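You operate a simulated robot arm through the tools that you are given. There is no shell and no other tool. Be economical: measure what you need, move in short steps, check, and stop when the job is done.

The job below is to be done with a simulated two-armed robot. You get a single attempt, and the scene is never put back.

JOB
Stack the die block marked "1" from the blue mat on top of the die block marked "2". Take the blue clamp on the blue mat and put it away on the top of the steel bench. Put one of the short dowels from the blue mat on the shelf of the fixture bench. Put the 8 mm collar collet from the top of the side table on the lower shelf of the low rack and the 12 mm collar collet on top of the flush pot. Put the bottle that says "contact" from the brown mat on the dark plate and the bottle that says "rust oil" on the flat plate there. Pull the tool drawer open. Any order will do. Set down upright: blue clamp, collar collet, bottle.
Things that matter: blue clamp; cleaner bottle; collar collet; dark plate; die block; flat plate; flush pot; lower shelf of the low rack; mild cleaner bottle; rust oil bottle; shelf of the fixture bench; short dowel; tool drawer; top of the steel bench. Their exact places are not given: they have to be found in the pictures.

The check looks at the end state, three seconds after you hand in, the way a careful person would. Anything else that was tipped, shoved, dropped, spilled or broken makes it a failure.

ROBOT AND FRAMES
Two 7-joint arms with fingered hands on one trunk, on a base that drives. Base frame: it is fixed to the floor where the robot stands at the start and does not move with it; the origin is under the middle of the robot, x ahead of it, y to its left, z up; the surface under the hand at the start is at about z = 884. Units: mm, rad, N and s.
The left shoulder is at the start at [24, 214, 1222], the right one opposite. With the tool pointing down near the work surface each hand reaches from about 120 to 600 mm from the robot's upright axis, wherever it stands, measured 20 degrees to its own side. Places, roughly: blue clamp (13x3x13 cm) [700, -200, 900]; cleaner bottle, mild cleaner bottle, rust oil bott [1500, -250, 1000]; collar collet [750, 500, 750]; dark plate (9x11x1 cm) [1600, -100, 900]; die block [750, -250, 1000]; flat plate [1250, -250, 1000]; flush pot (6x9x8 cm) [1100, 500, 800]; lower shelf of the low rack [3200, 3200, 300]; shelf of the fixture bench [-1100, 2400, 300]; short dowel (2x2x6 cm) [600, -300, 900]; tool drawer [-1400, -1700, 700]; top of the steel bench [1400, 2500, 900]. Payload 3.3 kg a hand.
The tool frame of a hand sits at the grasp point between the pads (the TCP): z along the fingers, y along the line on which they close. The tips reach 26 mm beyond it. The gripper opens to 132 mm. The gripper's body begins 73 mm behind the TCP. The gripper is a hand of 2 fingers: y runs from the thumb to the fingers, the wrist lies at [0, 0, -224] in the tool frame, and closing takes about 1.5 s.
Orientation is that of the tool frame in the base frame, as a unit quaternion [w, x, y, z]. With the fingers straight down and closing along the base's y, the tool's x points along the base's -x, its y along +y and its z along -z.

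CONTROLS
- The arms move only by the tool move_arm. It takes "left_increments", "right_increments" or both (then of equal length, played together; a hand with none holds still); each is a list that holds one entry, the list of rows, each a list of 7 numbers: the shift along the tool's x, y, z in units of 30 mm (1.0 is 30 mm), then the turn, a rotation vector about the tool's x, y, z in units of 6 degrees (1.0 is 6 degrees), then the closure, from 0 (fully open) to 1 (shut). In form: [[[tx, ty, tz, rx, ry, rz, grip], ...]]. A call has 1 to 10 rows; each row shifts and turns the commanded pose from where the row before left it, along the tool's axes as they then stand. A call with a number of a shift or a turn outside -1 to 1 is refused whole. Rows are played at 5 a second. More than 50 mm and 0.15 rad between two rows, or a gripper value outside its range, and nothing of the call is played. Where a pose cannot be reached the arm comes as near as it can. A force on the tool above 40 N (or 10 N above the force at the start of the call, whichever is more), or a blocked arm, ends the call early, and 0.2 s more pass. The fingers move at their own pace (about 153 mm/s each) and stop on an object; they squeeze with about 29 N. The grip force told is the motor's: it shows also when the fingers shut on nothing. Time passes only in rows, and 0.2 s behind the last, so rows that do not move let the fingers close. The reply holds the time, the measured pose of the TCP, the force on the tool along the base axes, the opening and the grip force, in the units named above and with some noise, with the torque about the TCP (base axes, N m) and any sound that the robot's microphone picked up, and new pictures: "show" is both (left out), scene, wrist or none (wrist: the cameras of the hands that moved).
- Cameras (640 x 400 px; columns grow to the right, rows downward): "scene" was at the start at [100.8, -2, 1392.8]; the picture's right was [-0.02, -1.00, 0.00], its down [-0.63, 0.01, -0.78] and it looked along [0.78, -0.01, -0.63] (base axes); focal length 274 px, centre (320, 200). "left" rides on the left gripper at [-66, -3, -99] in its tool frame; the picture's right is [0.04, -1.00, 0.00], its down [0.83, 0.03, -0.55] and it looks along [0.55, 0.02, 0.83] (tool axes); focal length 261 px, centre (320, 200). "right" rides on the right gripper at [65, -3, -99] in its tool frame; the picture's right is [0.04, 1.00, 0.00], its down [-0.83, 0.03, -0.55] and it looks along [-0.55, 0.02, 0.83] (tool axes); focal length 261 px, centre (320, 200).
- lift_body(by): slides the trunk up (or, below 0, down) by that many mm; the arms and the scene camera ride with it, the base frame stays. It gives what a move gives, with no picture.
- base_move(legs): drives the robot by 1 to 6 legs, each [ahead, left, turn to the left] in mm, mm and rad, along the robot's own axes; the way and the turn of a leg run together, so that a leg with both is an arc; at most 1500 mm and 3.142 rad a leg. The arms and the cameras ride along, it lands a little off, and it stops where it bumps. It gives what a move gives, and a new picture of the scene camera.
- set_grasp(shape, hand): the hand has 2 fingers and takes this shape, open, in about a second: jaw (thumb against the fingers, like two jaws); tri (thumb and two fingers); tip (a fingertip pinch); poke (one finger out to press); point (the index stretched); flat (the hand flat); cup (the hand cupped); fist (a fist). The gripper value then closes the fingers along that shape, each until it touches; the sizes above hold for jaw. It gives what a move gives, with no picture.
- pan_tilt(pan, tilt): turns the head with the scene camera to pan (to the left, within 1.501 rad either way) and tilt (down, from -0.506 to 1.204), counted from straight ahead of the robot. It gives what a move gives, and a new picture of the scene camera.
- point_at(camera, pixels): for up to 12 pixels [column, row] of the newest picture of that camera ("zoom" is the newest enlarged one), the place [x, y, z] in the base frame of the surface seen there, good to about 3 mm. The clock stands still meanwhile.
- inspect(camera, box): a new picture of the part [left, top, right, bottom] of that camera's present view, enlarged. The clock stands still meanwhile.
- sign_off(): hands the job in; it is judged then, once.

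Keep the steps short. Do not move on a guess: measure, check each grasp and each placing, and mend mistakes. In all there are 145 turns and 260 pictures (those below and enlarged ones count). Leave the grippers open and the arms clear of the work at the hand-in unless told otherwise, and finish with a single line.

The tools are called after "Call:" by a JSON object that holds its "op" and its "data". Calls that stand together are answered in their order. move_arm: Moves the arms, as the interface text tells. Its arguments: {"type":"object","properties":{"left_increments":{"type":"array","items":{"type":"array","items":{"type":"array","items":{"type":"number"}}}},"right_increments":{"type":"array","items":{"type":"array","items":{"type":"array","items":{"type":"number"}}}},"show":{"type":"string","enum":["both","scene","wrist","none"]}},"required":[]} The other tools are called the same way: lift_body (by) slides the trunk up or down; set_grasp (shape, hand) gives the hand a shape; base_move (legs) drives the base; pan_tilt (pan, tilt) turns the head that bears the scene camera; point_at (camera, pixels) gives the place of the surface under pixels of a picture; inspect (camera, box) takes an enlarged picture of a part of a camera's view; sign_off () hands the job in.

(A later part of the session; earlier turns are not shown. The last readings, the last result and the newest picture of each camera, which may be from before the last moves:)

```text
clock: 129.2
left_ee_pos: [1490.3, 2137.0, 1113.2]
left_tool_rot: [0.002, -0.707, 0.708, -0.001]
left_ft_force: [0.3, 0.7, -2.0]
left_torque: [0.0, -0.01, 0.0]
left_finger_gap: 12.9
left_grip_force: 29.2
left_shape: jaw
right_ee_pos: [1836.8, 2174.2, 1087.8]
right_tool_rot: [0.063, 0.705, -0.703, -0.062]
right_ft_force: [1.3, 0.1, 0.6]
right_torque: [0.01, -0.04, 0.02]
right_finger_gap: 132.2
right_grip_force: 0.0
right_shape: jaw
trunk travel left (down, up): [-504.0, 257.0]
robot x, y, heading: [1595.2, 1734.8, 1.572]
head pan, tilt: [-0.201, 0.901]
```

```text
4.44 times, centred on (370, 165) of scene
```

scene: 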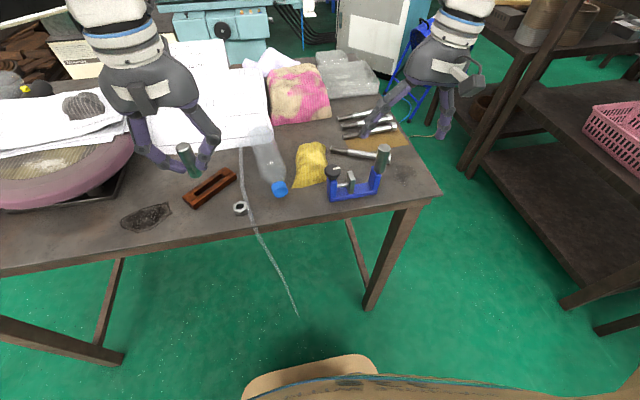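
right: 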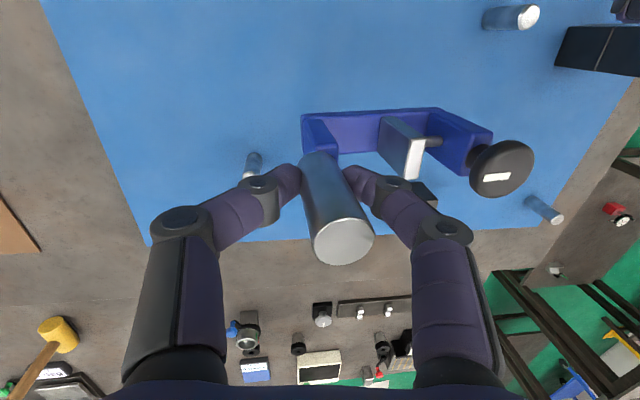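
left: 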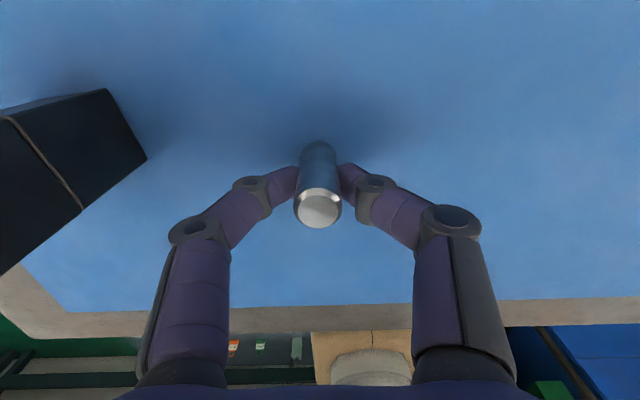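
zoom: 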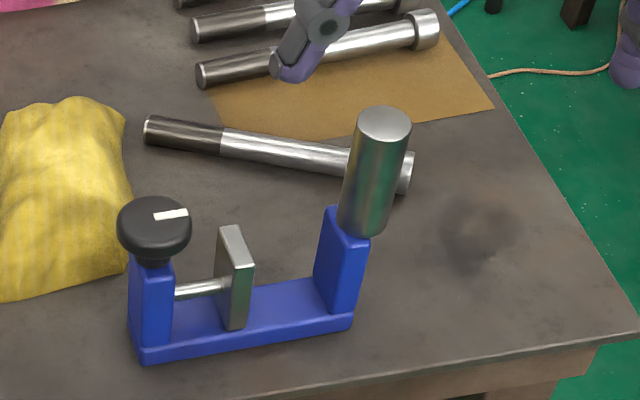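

Clamp stands upright on the bench. I straighten and raise the right hand, then drive toward the fixture bench with the dowel in the left hand.

Call:
{"op": "move_arm", "data": {"right_increments": [[[0.9, 0, 0, 0.85, 0, 0, 0], [0.9, 0, 0, 0.85, 0, 0, 0], [0.9, 0.5, 0, 0, 0, 0, 0], [0.9, 0.5, 0, 0, 0, 0, 0], [0, 0.5, 0, 0, 0, 0, 0]]], "show": "none"}}

Call:
{"op": "base_move", "data": {"legs": [[-300, 0, 0], [0, 1500, 0], [0, 100, 1.3]]}}

Call:
{"op": "pan_tilt", "data": {"pan": 0.0, "tilt": 0.5}}

```text
clock: 130.4
left_ee_pos: [1490.1, 2138.9, 1112.3]
left_tool_rot: [0.002, -0.706, 0.708, 0.0]
left_ft_force: [0.3, -0.2, -2.2]
left_torque: [-0.04, -0.01, -0.01]
left_finger_gap: 12.9
left_grip_force: 28.5
left_shape: jaw
right_ee_pos: [1791.1, 2066.2, 1085.5]
right_tool_rot: [0.001, 0.708, -0.706, 0.001]
right_ft_force: [-0.1, -0.8, -0.2]
right_torque: [-0.02, -0.02, -0.01]
right_finger_gap: 131.9
right_grip_force: 0.1
right_shape: jaw
trunk travel left (down, up): [-504.0, 257.0]
robot x, y, heading: [1596.6, 1737.0, 1.574]
head pan, tilt: [-0.201, 0.901]
```

```text
clock: 142.7
left_ee_pos: [-387.3, 1350.8, 1113.0]
left_tool_rot: [-0.002, 0.992, -0.127, 0.0]
left_ft_force: [-0.1, -0.3, -0.8]
left_torque: [0.02, 0.01, 0.0]
left_finger_gap: 12.7
left_grip_force: 29.8
left_shape: jaw
right_ee_pos: [-242.9, 1624.4, 1084.8]
right_tool_rot: [0.0, 0.992, -0.123, 0.0]
right_ft_force: [-1.1, 0.4, 0.0]
right_torque: [-0.07, -0.01, 0.03]
right_finger_gap: 131.8
right_grip_force: 0.2
right_shape: jaw
trunk travel left (down, up): [-504.0, 257.0]
robot x, y, heading: [30.3, 1355.2, 2.889]
head pan, tilt: [-0.201, 0.901]
```

scene: 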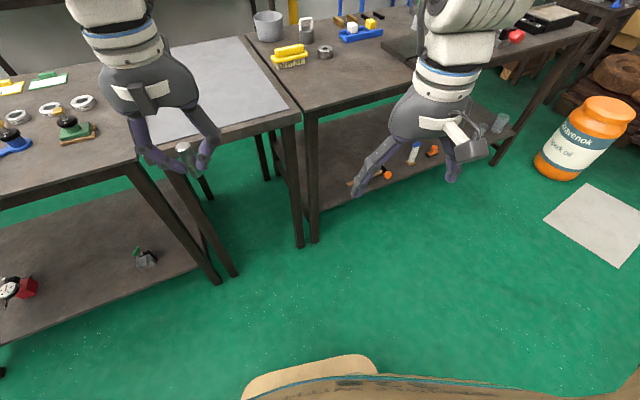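

```text
clock: 143.6
left_ee_pos: [-388.0, 1350.0, 1113.3]
left_tool_rot: [-0.002, 0.992, -0.126, 0.0]
left_ft_force: [-0.2, 0.2, -0.9]
left_torque: [0.01, -0.03, 0.0]
left_finger_gap: 12.7
left_grip_force: 28.9
left_shape: jaw
right_ee_pos: [-242.7, 1624.7, 1084.2]
right_tool_rot: [0.0, 0.992, -0.123, 0.001]
right_ft_force: [-0.1, -0.1, 0.0]
right_torque: [0.03, -0.01, -0.02]
right_finger_gap: 131.8
right_grip_force: 0.1
right_shape: jaw
trunk travel left (down, up): [-504.0, 257.0]
robot x, y, heading: [30.0, 1355.0, 2.887]
head pan, tilt: [0.0, 0.499]
```

scene: 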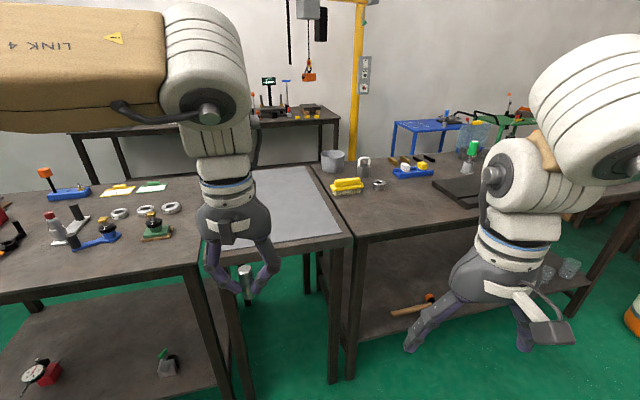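

The right bench, with the hammer on its lower shelf, is at about y 1700–2700. I measure it.

Call:
{"op": "point_at", "data": {"camera": "scene", "pixels": [[345, 235], [352, 350], [400, 330], [375, 310], [410, 295], [440, 260], [390, 270], [570, 280], [350, 375], [210, 380], [260, 190], [410, 309]]}}

Call:
{"op": "inspect", "data": {"camera": "scene", "box": [330, 160, 640, 380]}}

```text
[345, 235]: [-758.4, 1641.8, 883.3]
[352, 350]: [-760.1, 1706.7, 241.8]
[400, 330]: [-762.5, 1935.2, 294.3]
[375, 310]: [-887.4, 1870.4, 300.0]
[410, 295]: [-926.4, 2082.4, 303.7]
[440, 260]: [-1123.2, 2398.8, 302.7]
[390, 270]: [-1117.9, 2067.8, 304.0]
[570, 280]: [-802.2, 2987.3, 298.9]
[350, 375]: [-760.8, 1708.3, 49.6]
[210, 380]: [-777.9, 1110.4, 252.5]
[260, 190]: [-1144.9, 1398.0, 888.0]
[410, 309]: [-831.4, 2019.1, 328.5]
```

```text
1.82 times, centred on (485, 270) of scene
```

zoom: 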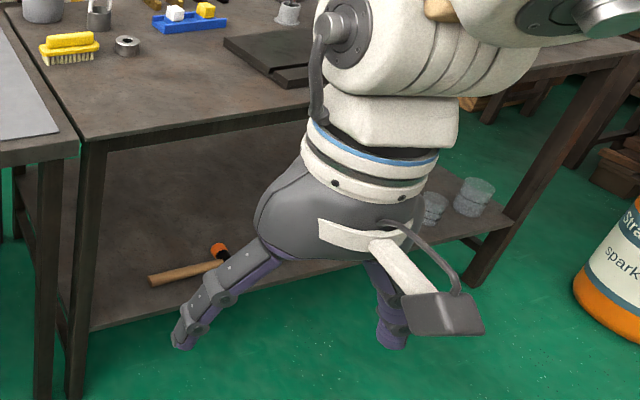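

Call:
{"op": "point_at", "data": {"camera": "scene", "pixels": [[632, 330], [636, 310], [625, 370]]}}

Call:
{"op": "base_move", "data": {"legs": [[0, 0, 0.253], [300, -850, 0]]}}

```text
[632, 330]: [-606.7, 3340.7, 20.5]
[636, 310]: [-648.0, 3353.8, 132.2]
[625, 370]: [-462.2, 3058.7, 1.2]
```

```text
clock: 149.2
left_ee_pos: [-668.7, 2098.7, 1112.3]
left_tool_rot: [-0.002, 1.0, -0.008, 0.0]
left_ft_force: [1.1, 0.1, -1.3]
left_torque: [-0.02, -0.03, 0.02]
left_finger_gap: 12.6
left_grip_force: 29.3
left_shape: jaw
right_ee_pos: [-591.9, 2399.7, 1083.2]
right_tool_rot: [0.0, 1.0, -0.006, 0.0]
right_ft_force: [0.4, 0.6, -0.4]
right_torque: [-0.01, -0.03, 0.03]
right_finger_gap: 131.8
right_grip_force: 0.1
right_shape: jaw
trunk travel left (down, up): [-504.0, 257.0]
robot x, y, heading: [-267.1, 2200.9, 3.124]
head pan, tilt: [0.0, 0.499]
```

scene: 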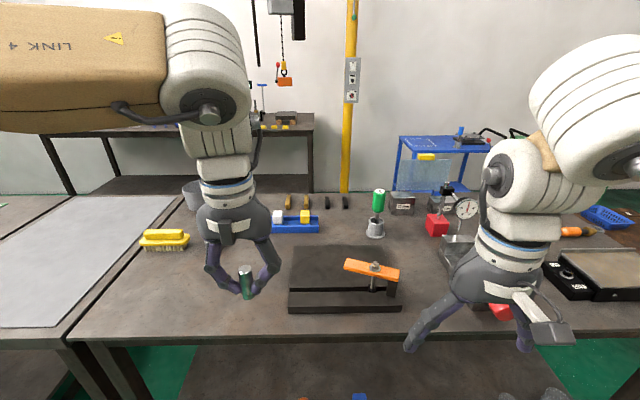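

I back up 130 mm, lower the trunk fully so the hand drops in front of the bench, and look at the shelf.

Call:
{"op": "base_move", "data": {"legs": [[-130, 0, 0.017]]}}

Call:
{"op": "lift_body", "data": {"by": -500}}

Call:
{"op": "pan_tilt", "data": {"pan": 0.0, "tilt": 0.6}}

```text
clock: 150.4
left_ee_pos: [-538.0, 2090.8, 1113.1]
left_tool_rot: [-0.001, 1.0, 0.0, -0.002]
left_ft_force: [-0.1, 0.7, -1.3]
left_torque: [0.01, 0.02, 0.02]
left_finger_gap: 12.6
left_grip_force: 28.6
left_shape: jaw
right_ee_pos: [-467.2, 2392.6, 1083.9]
right_tool_rot: [0.0, 1.0, 0.003, -0.001]
right_ft_force: [0.0, 0.7, 1.3]
right_torque: [0.0, 0.03, -0.03]
right_finger_gap: 131.5
right_grip_force: 0.1
right_shape: jaw
trunk travel left (down, up): [-504.0, 257.0]
robot x, y, heading: [-138.4, 2199.3, -3.137]
head pan, tilt: [0.0, 0.499]
```

scene: 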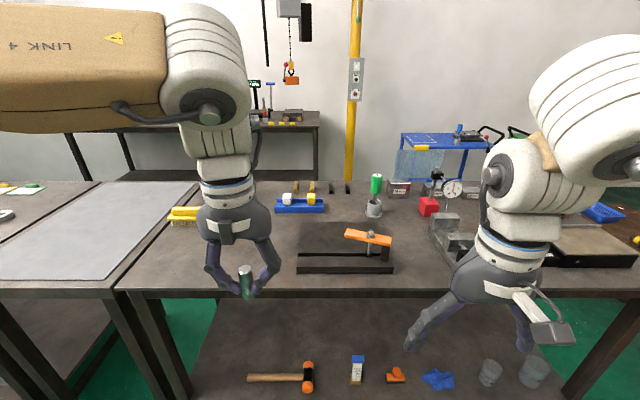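

```text
refused: -500 is not a number from -400 to 400
```

```text
clock: 151.1
left_ee_pos: [-540.6, 2092.0, 1112.8]
left_tool_rot: [-0.002, 1.0, 0.001, 0.0]
left_ft_force: [0.9, -0.5, -1.0]
left_torque: [-0.02, 0.03, 0.0]
left_finger_gap: 12.6
left_grip_force: 29.4
left_shape: jaw
right_ee_pos: [-468.6, 2391.8, 1085.4]
right_tool_rot: [-0.001, 1.0, 0.004, 0.001]
right_ft_force: [0.0, -0.6, -0.2]
right_torque: [0.0, -0.01, 0.0]
right_finger_gap: 132.0
right_grip_force: 0.0
right_shape: jaw
trunk travel left (down, up): [-504.0, 257.0]
robot x, y, heading: [-138.5, 2196.9, -3.144]
head pan, tilt: [0.0, 0.6]
```

scene: 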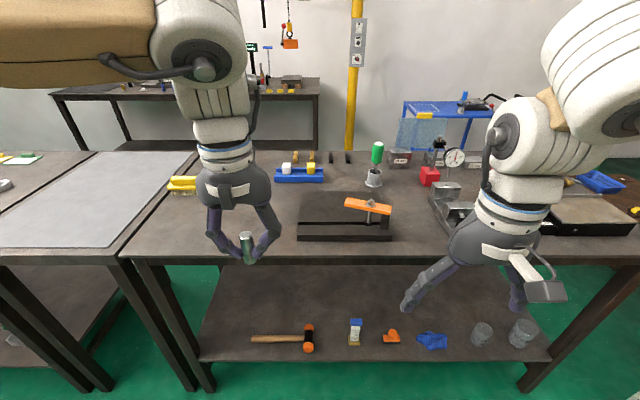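

Call:
{"op": "point_at", "data": {"camera": "scene", "pixels": [[230, 345], [252, 338], [308, 338], [330, 345], [332, 355], [348, 340], [355, 325], [225, 355], [200, 355], [215, 325], [390, 338], [370, 350]]}}

Call:
{"op": "lift_body", "data": {"by": -380}}

```text
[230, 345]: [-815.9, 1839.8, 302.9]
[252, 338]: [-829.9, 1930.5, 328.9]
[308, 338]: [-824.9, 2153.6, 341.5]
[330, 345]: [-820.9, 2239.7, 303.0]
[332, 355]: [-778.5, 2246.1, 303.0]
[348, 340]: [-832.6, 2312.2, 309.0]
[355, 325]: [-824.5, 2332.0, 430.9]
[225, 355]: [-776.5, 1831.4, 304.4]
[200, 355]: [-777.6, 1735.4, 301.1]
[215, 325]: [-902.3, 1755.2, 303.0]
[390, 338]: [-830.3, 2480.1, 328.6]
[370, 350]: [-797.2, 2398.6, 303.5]
```

```text
clock: 154.8
left_ee_pos: [-539.2, 2090.2, 732.7]
left_tool_rot: [-0.002, 1.0, 0.001, -0.002]
left_ft_force: [-0.3, 0.2, -0.3]
left_torque: [0.02, -0.03, 0.02]
left_finger_gap: 12.5
left_grip_force: 28.9
left_shape: jaw
right_ee_pos: [-468.6, 2392.5, 705.1]
right_tool_rot: [0.001, 1.0, 0.003, 0.0]
right_ft_force: [-0.1, -0.1, 0.4]
right_torque: [-0.01, 0.06, -0.01]
right_finger_gap: 131.7
right_grip_force: 0.2
right_shape: jaw
trunk travel left (down, up): [-124.0, 637.0]
robot x, y, heading: [-140.7, 2202.3, -3.138]
head pan, tilt: [0.0, 0.6]
```

The left section of the shelf (around (-800,1830), z 303) is free. I lower the rest of the trunk, move left 260 mm, and lower the hand in front of the bench.

Call:
{"op": "lift_body", "data": {"by": -120}}

Call:
{"op": "base_move", "data": {"legs": [[0, 262, 0]]}}

Call:
{"op": "move_arm", "data": {"left_increments": [[[0, 0, 0.9, 0, 0, 0, 1], [0, 0, 0.9, 0, 0, 0, 1], [0, 0, 0.9, 0, 0, 0, 1], [0, 0, 0.9, 0, 0, 0, 1], [0, 0, 0.9, 0, 0, 0, 1], [0, 0, 0.9, 0, 0, 0, 1], [0, 0, 0.9, 0, 0, 0, 1], [0, 0, 0.9, 0, 0, 0, 1]]]}}

```text
clock: 156.3
left_ee_pos: [-538.9, 2090.5, 613.1]
left_tool_rot: [-0.002, 1.0, 0.001, -0.001]
left_ft_force: [0.5, 0.9, -1.6]
left_torque: [-0.02, 0.04, 0.0]
left_finger_gap: 12.5
left_grip_force: 29.0
left_shape: jaw
right_ee_pos: [-469.1, 2392.7, 583.8]
right_tool_rot: [-0.001, 1.0, 0.003, 0.0]
right_ft_force: [0.3, 1.0, 0.7]
right_torque: [-0.01, -0.01, 0.01]
right_finger_gap: 131.9
right_grip_force: 0.1
right_shape: jaw
trunk travel left (down, up): [-4.0, 757.0]
robot x, y, heading: [-132.7, 2200.6, -3.145]
head pan, tilt: [0.0, 0.6]
```

```text
clock: 158.2
left_ee_pos: [-536.6, 1823.2, 613.4]
left_tool_rot: [-0.002, 1.0, 0.003, -0.001]
left_ft_force: [0.5, -0.4, -1.9]
left_torque: [0.04, 0.01, 0.0]
left_finger_gap: 12.3
left_grip_force: 28.6
left_shape: jaw
right_ee_pos: [-468.0, 2124.9, 584.7]
right_tool_rot: [0.0, 1.0, 0.006, 0.0]
right_ft_force: [0.8, -0.2, -0.4]
right_torque: [0.01, 0.03, -0.02]
right_finger_gap: 132.1
right_grip_force: 0.1
right_shape: jaw
trunk travel left (down, up): [-4.0, 757.0]
robot x, y, heading: [-135.8, 1935.2, -3.13]
head pan, tilt: [0.0, 0.6]
```

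scene: 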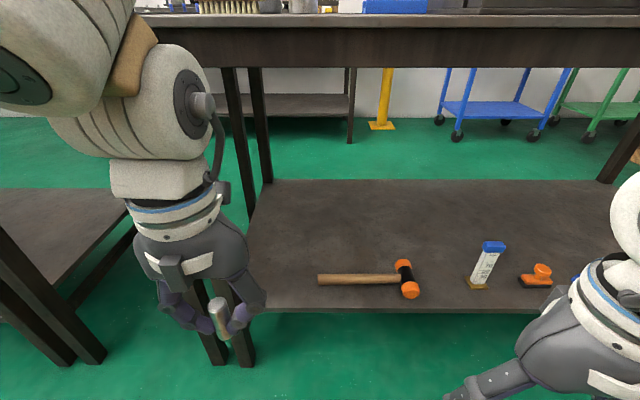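

```text
clock: 160.0
left_ee_pos: [-538.9, 1824.4, 394.7]
left_tool_rot: [-0.002, 1.0, 0.004, -0.001]
left_ft_force: [0.2, 0.4, -0.8]
left_torque: [0.02, -0.01, -0.01]
left_finger_gap: 12.1
left_grip_force: 29.3
left_shape: jaw
right_ee_pos: [-468.3, 2124.6, 584.4]
right_tool_rot: [0.0, 1.0, 0.006, 0.0]
right_ft_force: [0.5, 0.4, 0.0]
right_torque: [0.01, -0.02, 0.01]
right_finger_gap: 132.0
right_grip_force: 0.1
right_shape: jaw
trunk travel left (down, up): [-4.0, 757.0]
robot x, y, heading: [-136.3, 1936.7, -3.133]
head pan, tilt: [0.0, 0.6]
```

scene: 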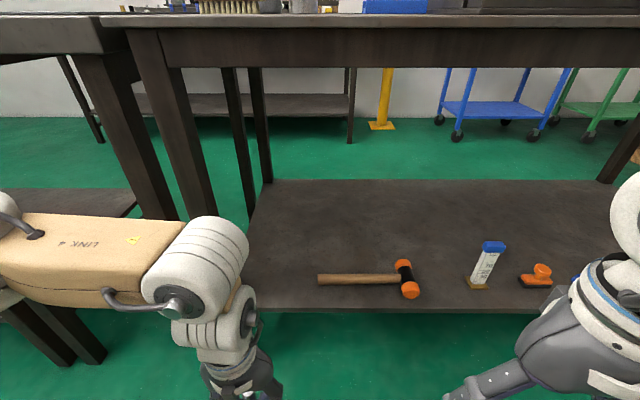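
left: 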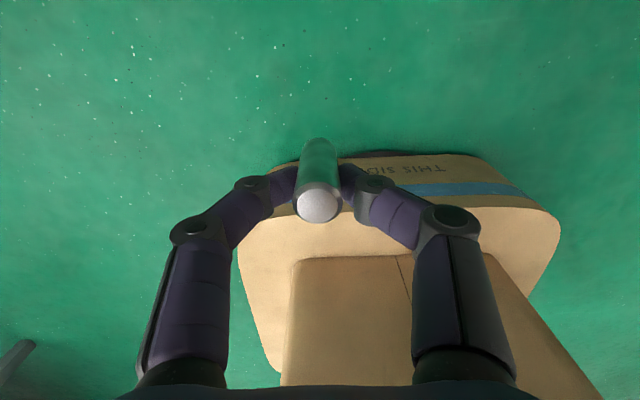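

The left forearm would meet the bench's end legs here, so I choose the gap on the shelf at y≈2240 (between hammer head at 2165 and bottle at 2312). I tuck the right hand back and down, and drive right 415 mm.

Call:
{"op": "move_arm", "data": {"right_increments": [[[0.9, 0, 0.9, 0, 0, 0, 0], [0.9, 0, 0.9, 0, 0, 0, 0], [0.9, 0, 0.9, 0, 0, 0, 0], [0.9, 0, 0.9, 0, 0, 0, 0]]], "show": "none"}}

Call:
{"op": "base_move", "data": {"legs": [[0, -416, 0]]}}

Call:
{"op": "pan_tilt", "data": {"pan": 0.15, "tilt": 0.6}}

```text
clock: 161.0
left_ee_pos: [-537.9, 1825.3, 396.0]
left_tool_rot: [-0.002, 1.0, 0.004, -0.001]
left_ft_force: [0.4, -0.1, -0.5]
left_torque: [0.0, 0.01, 0.02]
left_finger_gap: 12.3
left_grip_force: 29.2
left_shape: jaw
right_ee_pos: [-448.5, 2117.5, 551.0]
right_tool_rot: [0.001, 1.0, 0.007, 0.0]
right_ft_force: [-0.2, 0.7, 0.6]
right_torque: [0.0, 0.0, 0.01]
right_finger_gap: 131.8
right_grip_force: 0.1
right_shape: jaw
right hand out of reach, approached as far as the arm can: row 1, 2, 3, 4
trunk travel left (down, up): [-4.0, 757.0]
robot x, y, heading: [-134.9, 1935.4, -3.138]
head pan, tilt: [0.0, 0.6]
```

```text
clock: 163.5
left_ee_pos: [-541.4, 2229.2, 395.1]
left_tool_rot: [-0.002, 1.0, 0.006, -0.002]
left_ft_force: [-0.4, 0.1, -1.6]
left_torque: [-0.01, -0.03, -0.01]
left_finger_gap: 12.2
left_grip_force: 29.1
left_shape: jaw
right_ee_pos: [-453.7, 2522.2, 549.4]
right_tool_rot: [0.0, 1.0, 0.009, 0.001]
right_ft_force: [0.0, 0.4, -1.0]
right_torque: [-0.02, 0.01, -0.01]
right_finger_gap: 131.7
right_grip_force: 0.0
right_shape: jaw
trunk travel left (down, up): [-4.0, 757.0]
robot x, y, heading: [-137.6, 2342.3, -3.134]
head pan, tilt: [0.0, 0.6]
```

scene: 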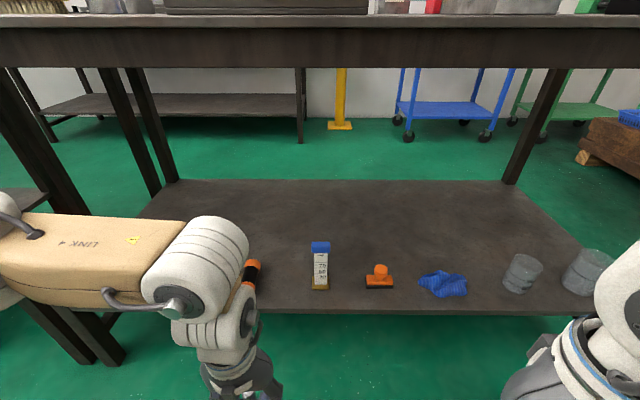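

```text
clock: 164.2
left_ee_pos: [-541.0, 2229.1, 394.5]
left_tool_rot: [-0.002, 1.0, 0.006, -0.001]
left_ft_force: [-0.8, -1.0, -1.2]
left_torque: [-0.02, -0.01, 0.01]
left_finger_gap: 12.2
left_grip_force: 29.3
left_shape: jaw
right_ee_pos: [-453.3, 2522.9, 551.3]
right_tool_rot: [0.0, 1.0, 0.01, 0.001]
right_ft_force: [0.3, 0.3, -0.3]
right_torque: [-0.03, 0.03, 0.0]
right_finger_gap: 132.0
right_grip_force: 0.1
right_shape: jaw
trunk travel left (down, up): [-4.0, 757.0]
robot x, y, heading: [-143.3, 2344.6, -3.134]
head pan, tilt: [0.15, 0.6]
```

scene: 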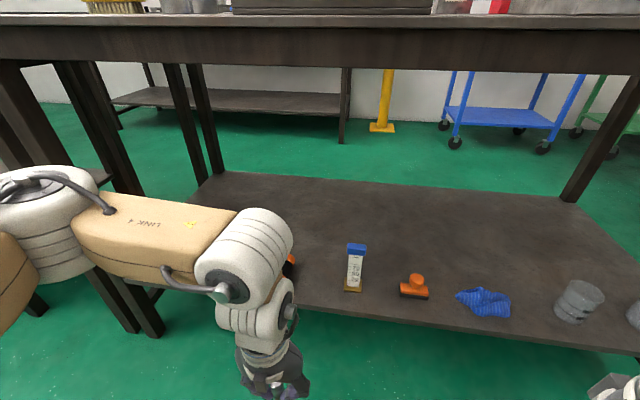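

I measure the elbow/forearm vs. the bench leg before advancing.

Call:
{"op": "point_at", "data": {"camera": "scene", "pixels": [[40, 190], [60, 220], [100, 200], [160, 215], [240, 225], [20, 130], [130, 330], [250, 365], [355, 280], [230, 240]]}}

```text
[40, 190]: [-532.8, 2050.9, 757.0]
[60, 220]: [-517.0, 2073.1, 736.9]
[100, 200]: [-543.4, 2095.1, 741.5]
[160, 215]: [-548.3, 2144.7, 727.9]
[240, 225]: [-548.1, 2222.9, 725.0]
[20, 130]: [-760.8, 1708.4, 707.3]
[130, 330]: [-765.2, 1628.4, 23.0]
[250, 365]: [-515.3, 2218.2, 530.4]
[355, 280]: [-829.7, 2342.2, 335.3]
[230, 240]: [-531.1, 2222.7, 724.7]
```

Call:
{"op": "point_at", "data": {"camera": "scene", "pixels": [[300, 64], [300, 30], [20, 172], [30, 165], [50, 168], [75, 180]]}}

```text
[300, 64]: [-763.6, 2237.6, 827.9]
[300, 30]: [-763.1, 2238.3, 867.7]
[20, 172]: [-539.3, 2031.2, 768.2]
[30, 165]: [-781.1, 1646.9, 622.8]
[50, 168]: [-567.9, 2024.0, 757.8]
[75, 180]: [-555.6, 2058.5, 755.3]
```

Clearance under the apron (828) is enough. I lower 30 mm, shift 11 mm, then drive 248 mm forward.

Call:
{"op": "move_arm", "data": {"left_increments": [[[0, -0.37, 0.5, 0, 0, 0, 1], [0, 0, 0.5, 0, 0, 0, 1]]], "show": "none"}}

Call:
{"op": "base_move", "data": {"legs": [[248, 0, 0]]}}

Call:
{"op": "inspect", "data": {"camera": "left", "box": [0, 0, 640, 400]}}

```text
clock: 164.8
left_ee_pos: [-540.6, 2241.8, 364.3]
left_tool_rot: [-0.002, 1.0, 0.006, -0.001]
left_ft_force: [-1.0, 0.2, -1.5]
left_torque: [0.0, 0.03, 0.01]
left_finger_gap: 12.2
left_grip_force: 29.5
left_shape: jaw
right_ee_pos: [-452.4, 2522.5, 550.8]
right_tool_rot: [0.0, 1.0, 0.009, 0.001]
right_ft_force: [-0.5, -1.0, -0.6]
right_torque: [0.01, -0.02, 0.02]
right_finger_gap: 131.8
right_grip_force: 0.0
right_shape: jaw
trunk travel left (down, up): [-4.0, 757.0]
robot x, y, heading: [-142.1, 2342.7, -3.127]
head pan, tilt: [0.15, 0.6]
```

```text
clock: 166.7
left_ee_pos: [-772.8, 2245.0, 368.9]
left_tool_rot: [-0.003, 1.0, -0.003, -0.005]
left_ft_force: [-0.2, 0.1, -1.5]
left_torque: [0.03, 0.0, -0.01]
left_finger_gap: 12.2
left_grip_force: 28.4
left_shape: jaw
right_ee_pos: [-679.6, 2524.0, 555.3]
right_tool_rot: [-0.001, 1.0, 0.0, -0.008]
right_ft_force: [-0.6, 0.1, 0.1]
right_torque: [0.04, 0.01, -0.01]
right_finger_gap: 131.9
right_grip_force: 0.0
right_shape: jaw
trunk travel left (down, up): [-4.0, 757.0]
robot x, y, heading: [-371.1, 2341.6, 3.138]
head pan, tilt: [0.15, 0.6]
stopped in leg 1: the robot was blocked; the commanded pose is now the measured one
```

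scene: 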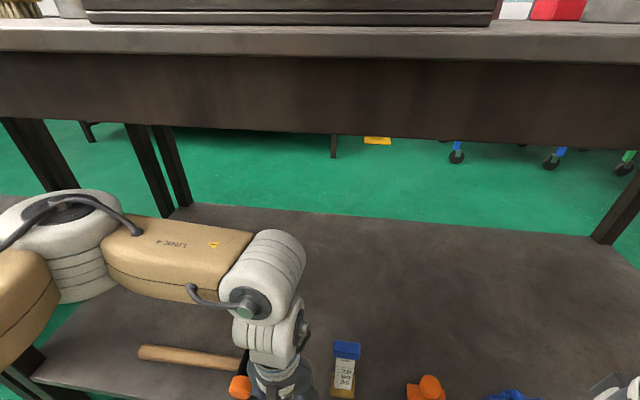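

```text
1.00 times, centred on (320, 200) of left (not enlarged: the box is as wide or as high as the picture)
```

zoom: 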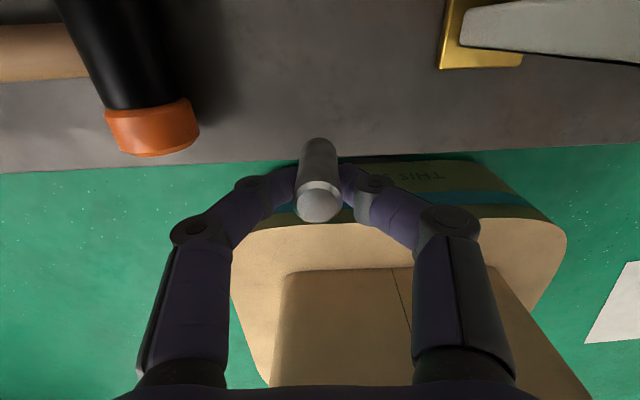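

Blocked, likely the right wrist against the apron. I back off 15 mm; the left arm can do the remaining ~35 mm itself.

Call:
{"op": "base_move", "data": {"legs": [[-15, 0, 0]]}}

Call:
{"op": "move_arm", "data": {"left_increments": [[[-0.6, 0.0, 0, 0, 0, 0, 1], [-0.65, 0.0, 0, 0, 0, 0, 1], [0, 0, 0, 0, 0, 0, 1]]], "show": "wrist"}}

```text
clock: 167.4
left_ee_pos: [-761.6, 2244.0, 365.0]
left_tool_rot: [-0.002, 1.0, -0.002, -0.002]
left_ft_force: [0.2, -0.6, -1.1]
left_torque: [0.0, 0.0, -0.03]
left_finger_gap: 11.9
left_grip_force: 28.3
left_shape: jaw
right_ee_pos: [-670.2, 2523.6, 551.4]
right_tool_rot: [0.0, 1.0, 0.0, -0.001]
right_ft_force: [0.1, -0.4, 0.6]
right_torque: [0.01, 0.0, 0.0]
right_finger_gap: 132.1
right_grip_force: 0.1
right_shape: jaw
trunk travel left (down, up): [-4.0, 757.0]
robot x, y, heading: [-358.7, 2342.9, 3.142]
head pan, tilt: [0.15, 0.6]
```

scene: 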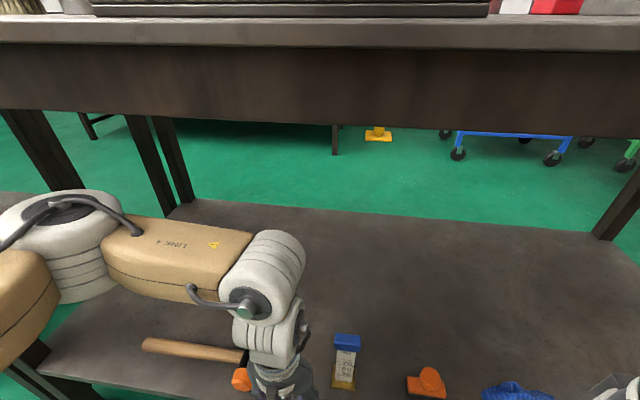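

```text
clock: 168.2
left_ee_pos: [-800.5, 2243.4, 366.2]
left_tool_rot: [-0.002, 1.0, -0.001, 0.0]
left_ft_force: [0.2, -0.6, -1.2]
left_torque: [-0.01, -0.01, -0.07]
left_finger_gap: 12.1
left_grip_force: 28.8
left_shape: jaw
right_ee_pos: [-670.5, 2525.1, 551.6]
right_tool_rot: [0.001, 1.0, 0.001, -0.001]
right_ft_force: [0.6, 0.4, 0.4]
right_torque: [0.0, -0.03, -0.01]
right_finger_gap: 131.9
right_grip_force: 0.1
right_shape: jaw
trunk travel left (down, up): [-4.0, 757.0]
robot x, y, heading: [-362.4, 2339.5, 3.136]
head pan, tilt: [0.15, 0.6]
```

left: 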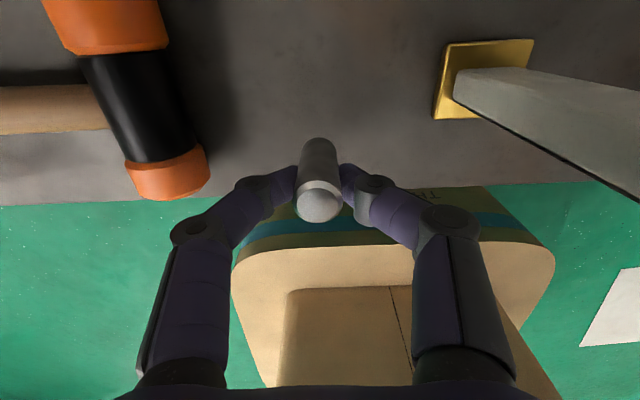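

Dowel is over the shelf, clear of hammer and bottle. I lower 22 mm, then feel for contact.

Call:
{"op": "move_arm", "data": {"left_increments": [[[0, 0, 0.4, 0, 0, 0, 1], [0, 0, 0.33, 0, 0, 0, 1], [0, 0, 0, 0, 0, 0, 1]]], "show": "none"}}

Call:
{"op": "move_arm", "data": {"left_increments": [[[0, 0, 0.04, 0, 0, 0, 1], [0, 0, 0.04, 0, 0, 0, 1], [0, 0, 0, 0, 0, 0, 1]]], "show": "none"}}

```text
clock: 169.0
left_ee_pos: [-798.9, 2243.7, 344.6]
left_tool_rot: [-0.002, 1.0, -0.002, 0.0]
left_ft_force: [-0.4, 0.2, -0.5]
left_torque: [-0.03, -0.01, -0.02]
left_finger_gap: 12.1
left_grip_force: 28.8
left_shape: jaw
right_ee_pos: [-671.1, 2525.4, 551.4]
right_tool_rot: [0.0, 1.0, 0.001, 0.0]
right_ft_force: [0.3, -0.4, 0.2]
right_torque: [0.0, -0.02, 0.01]
right_finger_gap: 131.8
right_grip_force: 0.0
right_shape: jaw
trunk travel left (down, up): [-4.0, 757.0]
robot x, y, heading: [-361.8, 2336.0, 3.139]
head pan, tilt: [0.15, 0.6]
```

```text
clock: 169.8
left_ee_pos: [-799.5, 2245.2, 341.4]
left_tool_rot: [-0.002, 1.0, -0.001, 0.0]
left_ft_force: [0.0, 0.4, -1.7]
left_torque: [0.01, -0.02, 0.01]
left_finger_gap: 11.9
left_grip_force: 29.3
left_shape: jaw
right_ee_pos: [-670.8, 2525.1, 550.7]
right_tool_rot: [0.0, 1.0, 0.001, 0.0]
right_ft_force: [-0.4, -0.6, -1.4]
right_torque: [0.01, 0.0, -0.04]
right_finger_gap: 132.0
right_grip_force: 0.0
right_shape: jaw
trunk travel left (down, up): [-4.0, 757.0]
robot x, y, heading: [-359.8, 2339.9, 3.141]
head pan, tilt: [0.15, 0.6]
```

Call:
{"op": "move_arm", "data": {"left_increments": [[[0, 0, 0.04, 0, 0, 0, 1], [0, 0, 0, 0, 0, 0, 1], [0, 0, 0.04, 0, 0, 0, 1], [0, 0, 0, 0, 0, 0, 1]]], "show": "wrist"}}

```text
clock: 170.8
left_ee_pos: [-798.8, 2244.9, 338.2]
left_tool_rot: [-0.002, 1.0, -0.002, 0.0]
left_ft_force: [0.9, -0.9, 2.0]
left_torque: [-0.03, 0.04, 0.0]
left_finger_gap: 12.2
left_grip_force: 28.4
left_shape: jaw
right_ee_pos: [-670.8, 2524.4, 550.4]
right_tool_rot: [0.0, 1.0, 0.001, 0.0]
right_ft_force: [-1.2, 0.2, 1.0]
right_torque: [0.03, -0.04, 0.03]
right_finger_gap: 132.2
right_grip_force: 0.1
right_shape: jaw
trunk travel left (down, up): [-4.0, 757.0]
robot x, y, heading: [-363.6, 2340.1, 3.138]
head pan, tilt: [0.15, 0.6]
```

left: 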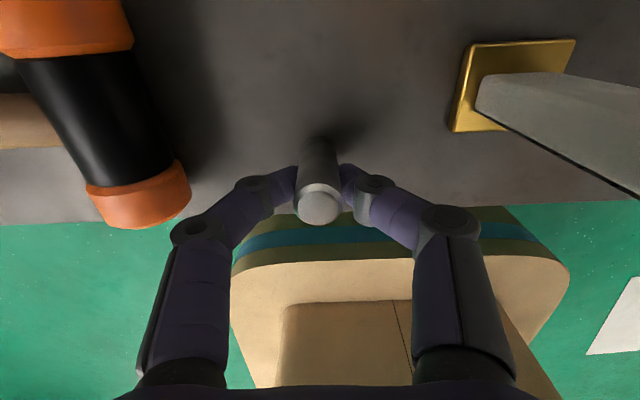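

Contact. I open only partly (to ~35 mm, keeping off the hammer), and rise straight up.

Call:
{"op": "move_arm", "data": {"left_increments": [[[0, 0, 0, 0, 0, 0, 0.86], [0, 0, 0, 0, 0, 0, 0.8], [0, 0, 0, 0, 0, 0, 0.75], [0, 0, 0, 0, 0, 0, 0.75], [0, 0, -0.3, 0, 0, 0, 0.75], [0, 0, -0.6, 0, 0, 0, 0.75], [0, 0, -0.6, 0, 0, 0, 0.75], [0, 0, -0.6, 0, 0, 0, 0.75]]], "show": "wrist"}}

```text
clock: 172.6
left_ee_pos: [-798.7, 2244.4, 401.9]
left_tool_rot: [-0.002, 1.0, -0.002, 0.0]
left_ft_force: [0.5, 0.3, 0.1]
left_torque: [0.05, -0.02, 0.02]
left_finger_gap: 32.5
left_grip_force: 0.0
left_shape: jaw
right_ee_pos: [-670.8, 2525.0, 550.8]
right_tool_rot: [0.0, 1.0, 0.001, -0.001]
right_ft_force: [0.3, 1.0, 0.1]
right_torque: [0.02, -0.03, 0.02]
right_finger_gap: 131.9
right_grip_force: 0.1
right_shape: jaw
trunk travel left (down, up): [-4.0, 757.0]
robot x, y, heading: [-360.9, 2338.9, 3.138]
head pan, tilt: [0.15, 0.6]
```

left: 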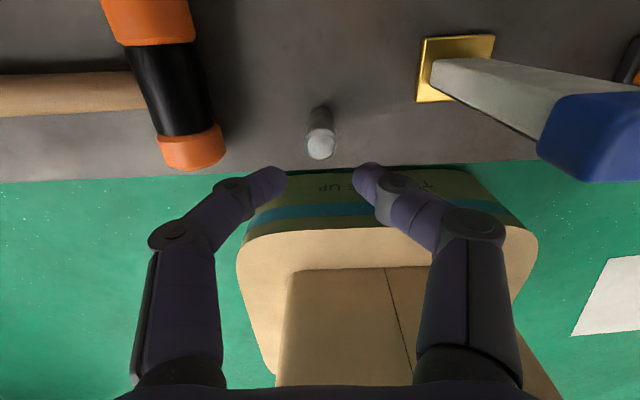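

The dowel stands on the shelf. I back out, raise the trunk, and go round to the left side of the side table.

Call:
{"op": "base_move", "data": {"legs": [[-380, 0, 0]]}}

Call:
{"op": "lift_body", "data": {"by": 400}}

Call:
{"op": "lift_body", "data": {"by": 100}}

Call:
{"op": "move_arm", "data": {"left_increments": [[[0.2, 0, -0.9, 0, 0, 0, 0], [0.2, 0, -0.9, 0, 0, 0, 0], [0.2, 0, -0.9, 0, 0, 0, 0], [0.2, 0, -0.9, 0, 0, 0, 0], [0.2, 0, -0.9, 0, 0, 0, 0], [0.2, 0, -0.9, 0, 0, 0, 0], [0.2, 0, -0.9, 0, 0, 0, 0], [0.2, 0, -0.9, 0, 0, 0, 0]]], "show": "scene"}}

```text
clock: 175.0
left_ee_pos: [-419.2, 2245.7, 400.8]
left_tool_rot: [-0.003, 1.0, -0.005, 0.0]
left_ft_force: [-0.5, 1.1, -0.1]
left_torque: [-0.02, 0.0, -0.01]
left_finger_gap: 32.6
left_grip_force: 0.0
left_shape: jaw
right_ee_pos: [-288.8, 2525.3, 551.5]
right_tool_rot: [0.0, 1.0, -0.002, -0.001]
right_ft_force: [-0.5, 0.9, -0.6]
right_torque: [0.02, -0.02, -0.02]
right_finger_gap: 131.7
right_grip_force: 0.0
right_shape: jaw
trunk travel left (down, up): [-4.0, 757.0]
robot x, y, heading: [22.9, 2336.7, 3.134]
head pan, tilt: [0.15, 0.6]
```

scene: 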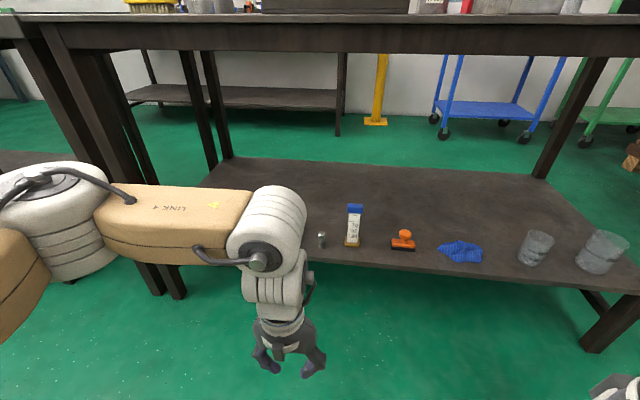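

```text
clock: 178.8
left_ee_pos: [-419.6, 2245.5, 801.4]
left_tool_rot: [-0.001, 1.0, -0.006, -0.001]
left_ft_force: [0.2, 0.0, 0.2]
left_torque: [0.01, 0.02, -0.02]
left_finger_gap: 32.6
left_grip_force: 0.1
left_shape: jaw
right_ee_pos: [-288.4, 2523.8, 950.8]
right_tool_rot: [0.0, 1.0, -0.003, -0.001]
right_ft_force: [0.7, -0.3, -0.1]
right_torque: [0.0, -0.01, -0.01]
right_finger_gap: 131.8
right_grip_force: 0.0
right_shape: jaw
trunk travel left (down, up): [-404.0, 357.0]
robot x, y, heading: [18.5, 2338.6, 3.133]
head pan, tilt: [0.15, 0.6]
```

```text
clock: 180.2
left_ee_pos: [-419.5, 2244.2, 901.2]
left_tool_rot: [-0.001, 1.0, -0.006, 0.001]
left_ft_force: [0.3, 0.5, -0.4]
left_torque: [0.0, 0.01, 0.02]
left_finger_gap: 32.5
left_grip_force: 0.1
left_shape: jaw
right_ee_pos: [-288.6, 2524.0, 1051.0]
right_tool_rot: [0.0, 1.0, -0.001, -0.001]
right_ft_force: [0.0, -0.2, 0.9]
right_torque: [-0.01, -0.02, 0.04]
right_finger_gap: 131.7
right_grip_force: 0.0
right_shape: jaw
trunk travel left (down, up): [-504.0, 257.0]
robot x, y, heading: [21.9, 2335.4, 3.136]
head pan, tilt: [0.15, 0.6]
```

```text
clock: 182.0
left_ee_pos: [-370.0, 2242.0, 1116.0]
left_tool_rot: [-0.001, 1.0, -0.005, -0.002]
left_ft_force: [0.3, -0.3, 0.4]
left_torque: [0.01, 0.0, 0.0]
left_finger_gap: 131.8
left_grip_force: 0.0
left_shape: jaw
right_ee_pos: [-288.2, 2523.7, 1052.6]
right_tool_rot: [0.0, 1.0, -0.002, -0.002]
right_ft_force: [-0.1, -0.3, -0.6]
right_torque: [0.01, 0.03, 0.0]
right_finger_gap: 131.8
right_grip_force: 0.0
right_shape: jaw
trunk travel left (down, up): [-504.0, 257.0]
robot x, y, heading: [21.2, 2337.1, 3.134]
head pan, tilt: [0.15, 0.6]
```

scene: 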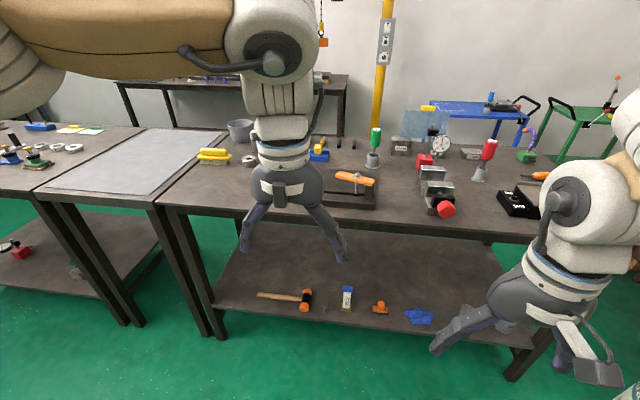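

Dowel is standing on the shelf. Now I drive round to the side table's left side, facing it.

Call:
{"op": "base_move", "data": {"legs": [[0, 0, 1.578], [930, 0, 0], [0, 760, 0], [180, 0, 0]]}}

Call:
{"op": "pan_tilt", "data": {"pan": 0.0, "tilt": 0.75}}

```text
clock: 195.6
left_ee_pos: [905.3, 846.5, 1115.1]
left_tool_rot: [-0.001, 0.701, 0.713, -0.001]
left_ft_force: [0.3, -1.1, -0.7]
left_torque: [0.04, 0.02, 0.02]
left_finger_gap: 131.8
left_grip_force: 0.0
left_shape: jaw
right_ee_pos: [619.7, 922.8, 1050.1]
right_tool_rot: [0.0, 0.699, 0.715, -0.001]
right_ft_force: [0.3, -0.1, 0.3]
right_torque: [0.03, 0.0, -0.04]
right_finger_gap: 131.9
right_grip_force: 0.0
right_shape: jaw
trunk travel left (down, up): [-504.0, 257.0]
robot x, y, heading: [802.3, 1235.7, -1.553]
head pan, tilt: [0.15, 0.6]
```

scene: 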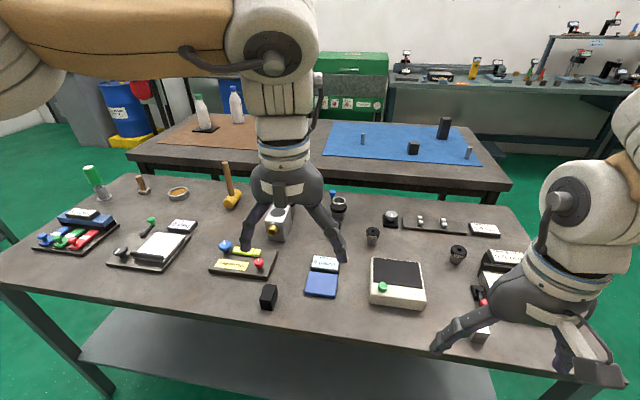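

```text
clock: 196.2
left_ee_pos: [904.1, 849.3, 1115.0]
left_tool_rot: [-0.001, 0.701, 0.713, -0.002]
left_ft_force: [0.3, -0.5, -0.7]
left_torque: [0.01, -0.02, 0.04]
left_finger_gap: 132.3
left_grip_force: 0.3
left_shape: jaw
right_ee_pos: [619.5, 923.3, 1051.9]
right_tool_rot: [0.002, 0.699, 0.715, -0.001]
right_ft_force: [0.1, 0.1, -0.1]
right_torque: [-0.02, -0.03, 0.05]
right_finger_gap: 131.8
right_grip_force: 0.1
right_shape: jaw
trunk travel left (down, up): [-504.0, 257.0]
robot x, y, heading: [798.0, 1238.5, -1.556]
head pan, tilt: [0.0, 0.75]
```

scene: 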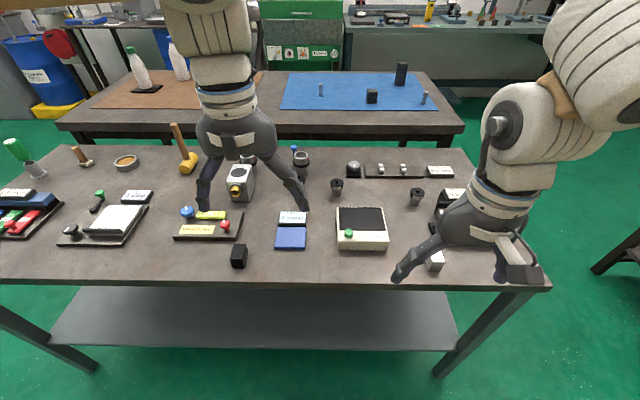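

I enlarge to read the collets.

Call:
{"op": "inspect", "data": {"camera": "scene", "box": [210, 140, 350, 215]}}

Call:
{"op": "inspect", "data": {"camera": "scene", "box": [320, 170, 440, 220]}}

Call:
{"op": "inspect", "data": {"camera": "left", "box": [0, 0, 640, 400]}}

```text
4.57 times, centred on (280, 178) of scene
```

zoom: 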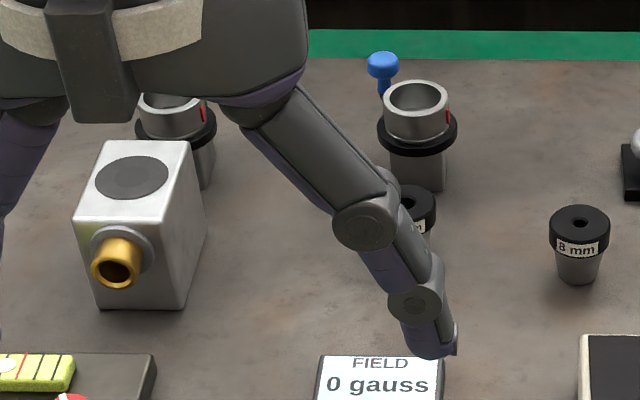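

```text
5.33 times, centred on (380, 195) of scene
```

zoom: 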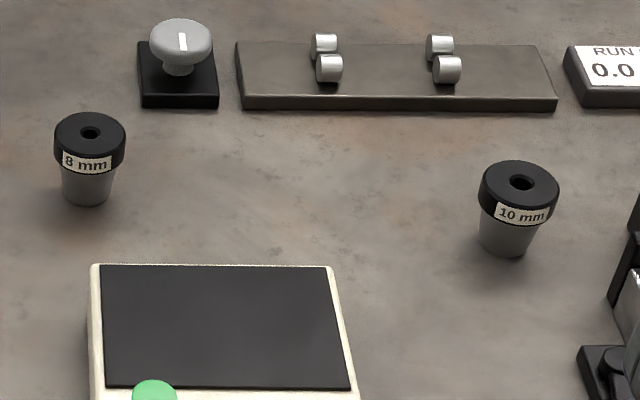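

```text
1.00 times, centred on (320, 200) of left (not enlarged: the box is as wide or as high as the picture)
```

zoom: 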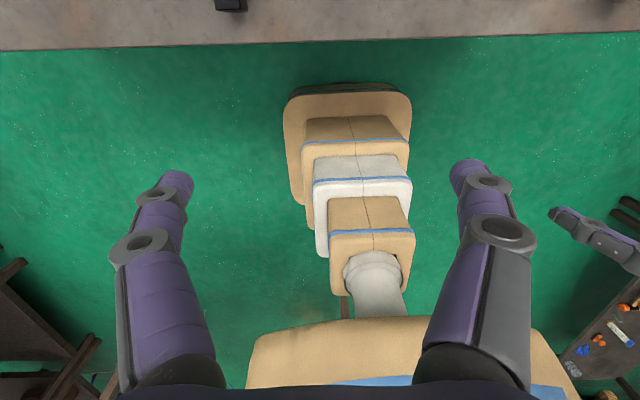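

8 mm: the one at (337,187) → world (749,473). 10 mm is the other. 12 mm should be the partly hidden one at (870,451). I raise the left hand out of view by moving and measure the near table edge.

Call:
{"op": "point_at", "data": {"camera": "scene", "pixels": [[300, 279], [150, 279], [337, 182], [241, 178], [241, 190], [230, 170]]}}

Call:
{"op": "move_arm", "data": {"left_increments": [[[0, 0.9, -0.8, 0, 0, 0, 0], [0, 0.9, -0.8, 0, 0, 0, 0], [0, 0.9, -0.8, 0, 0, 0, 0], [0, 0.9, -0.8, 0, 0, 0, 0]]], "show": "scene"}}

Call:
{"op": "inspect", "data": {"camera": "scene", "box": [210, 140, 350, 215]}}

```text
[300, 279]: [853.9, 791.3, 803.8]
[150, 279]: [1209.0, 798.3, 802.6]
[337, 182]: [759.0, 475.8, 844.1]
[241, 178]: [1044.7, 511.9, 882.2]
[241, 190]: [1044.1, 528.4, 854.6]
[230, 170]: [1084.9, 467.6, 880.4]
```

```text
clock: 197.2
left_ee_pos: [1013.9, 851.2, 1212.8]
left_tool_rot: [-0.001, 0.702, 0.713, -0.002]
left_ft_force: [0.2, 0.6, 0.5]
left_torque: [0.04, -0.02, -0.02]
left_finger_gap: 132.0
left_grip_force: 0.1
left_shape: jaw
right_ee_pos: [620.7, 923.6, 1051.7]
right_tool_rot: [0.002, 0.699, 0.715, -0.001]
right_ft_force: [0.4, -0.1, 0.1]
right_torque: [0.0, 0.0, -0.01]
right_finger_gap: 131.9
right_grip_force: 0.0
right_shape: jaw
trunk travel left (down, up): [-504.0, 257.0]
robot x, y, heading: [800.2, 1239.0, -1.554]
head pan, tilt: [0.0, 0.75]
```

scene: 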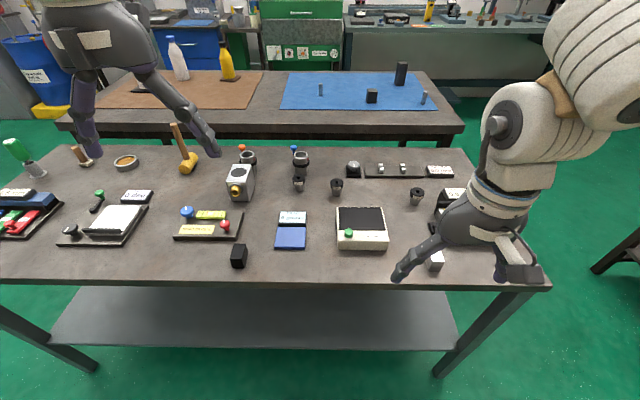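

```text
4.57 times, centred on (280, 178) of scene
```

zoom: 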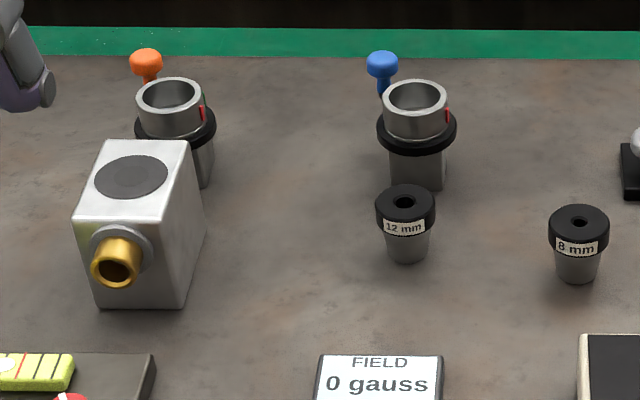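

12 mm confirmed at (404,202) in the zoom. I measure it and the pot's top disc, then drive closer.

Call:
{"op": "point_at", "data": {"camera": "zoom", "pixels": [[404, 190], [404, 214], [380, 206], [430, 204], [404, 250], [131, 177], [100, 178], [163, 178], [131, 160], [131, 195], [78, 215], [190, 215]]}}

Call:
{"op": "base_move", "data": {"legs": [[0, -95, -0.017], [225, 0, 0]]}}

```text
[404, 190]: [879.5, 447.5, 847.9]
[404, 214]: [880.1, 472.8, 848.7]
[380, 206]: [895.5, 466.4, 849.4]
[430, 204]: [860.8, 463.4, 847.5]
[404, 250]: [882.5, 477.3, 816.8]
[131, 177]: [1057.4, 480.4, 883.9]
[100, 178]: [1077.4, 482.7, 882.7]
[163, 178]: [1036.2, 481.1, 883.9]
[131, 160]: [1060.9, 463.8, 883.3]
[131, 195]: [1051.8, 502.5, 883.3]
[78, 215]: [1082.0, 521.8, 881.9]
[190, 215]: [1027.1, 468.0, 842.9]
```

```text
clock: 199.7
left_ee_pos: [910.1, 618.7, 1211.9]
left_tool_rot: [-0.002, 0.707, 0.707, 0.0]
left_ft_force: [0.3, -0.6, -0.1]
left_torque: [0.03, -0.03, -0.02]
left_finger_gap: 131.8
left_grip_force: 0.0
left_shape: jaw
right_ee_pos: [521.2, 699.2, 1050.3]
right_tool_rot: [0.001, 0.705, 0.709, -0.001]
right_ft_force: [-0.1, -1.0, -0.8]
right_torque: [0.0, -0.01, -0.03]
right_finger_gap: 132.0
right_grip_force: 0.1
right_shape: jaw
trunk travel left (down, up): [-504.0, 257.0]
robot x, y, heading: [705.7, 1013.1, -1.564]
head pan, tilt: [0.0, 0.75]
```

scene: 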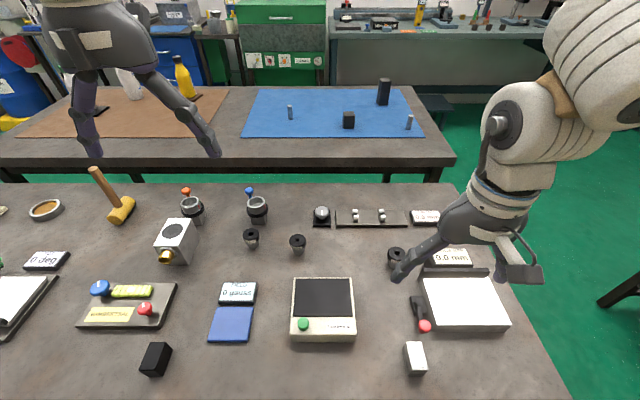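

Call:
{"op": "inspect", "data": {"camera": "scene", "box": [230, 210, 320, 266]}}

Call:
{"op": "point_at", "data": {"camera": "zoom", "pixels": [[145, 145], [145, 185], [100, 165], [195, 165], [478, 185], [478, 222], [430, 205], [525, 203], [148, 225], [478, 265]]}}

Call:
{"op": "point_at", "data": {"camera": "scene", "pixels": [[174, 229], [165, 230], [183, 230], [174, 224], [174, 235]]}}

```text
7.11 times, centred on (275, 238) of scene
```

zoom: 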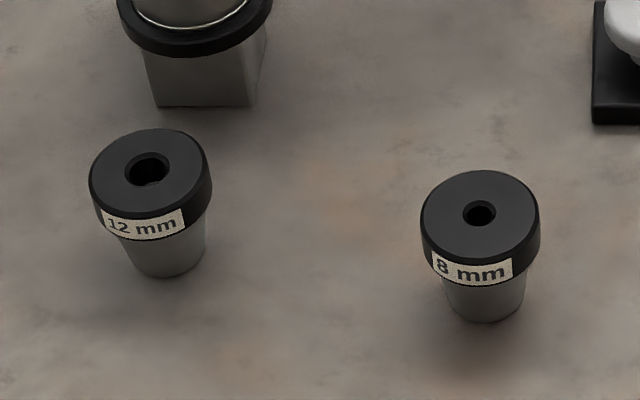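

```text
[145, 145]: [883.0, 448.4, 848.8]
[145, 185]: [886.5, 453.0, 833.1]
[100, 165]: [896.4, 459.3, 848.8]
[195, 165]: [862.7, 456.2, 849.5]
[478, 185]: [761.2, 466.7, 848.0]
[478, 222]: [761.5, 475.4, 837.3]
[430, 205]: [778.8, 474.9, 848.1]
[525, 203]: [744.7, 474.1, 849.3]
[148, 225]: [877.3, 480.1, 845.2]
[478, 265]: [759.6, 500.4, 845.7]
```

```text
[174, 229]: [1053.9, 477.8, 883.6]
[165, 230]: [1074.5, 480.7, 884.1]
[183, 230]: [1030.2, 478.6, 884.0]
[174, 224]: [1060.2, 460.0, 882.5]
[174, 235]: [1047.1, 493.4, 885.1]
```

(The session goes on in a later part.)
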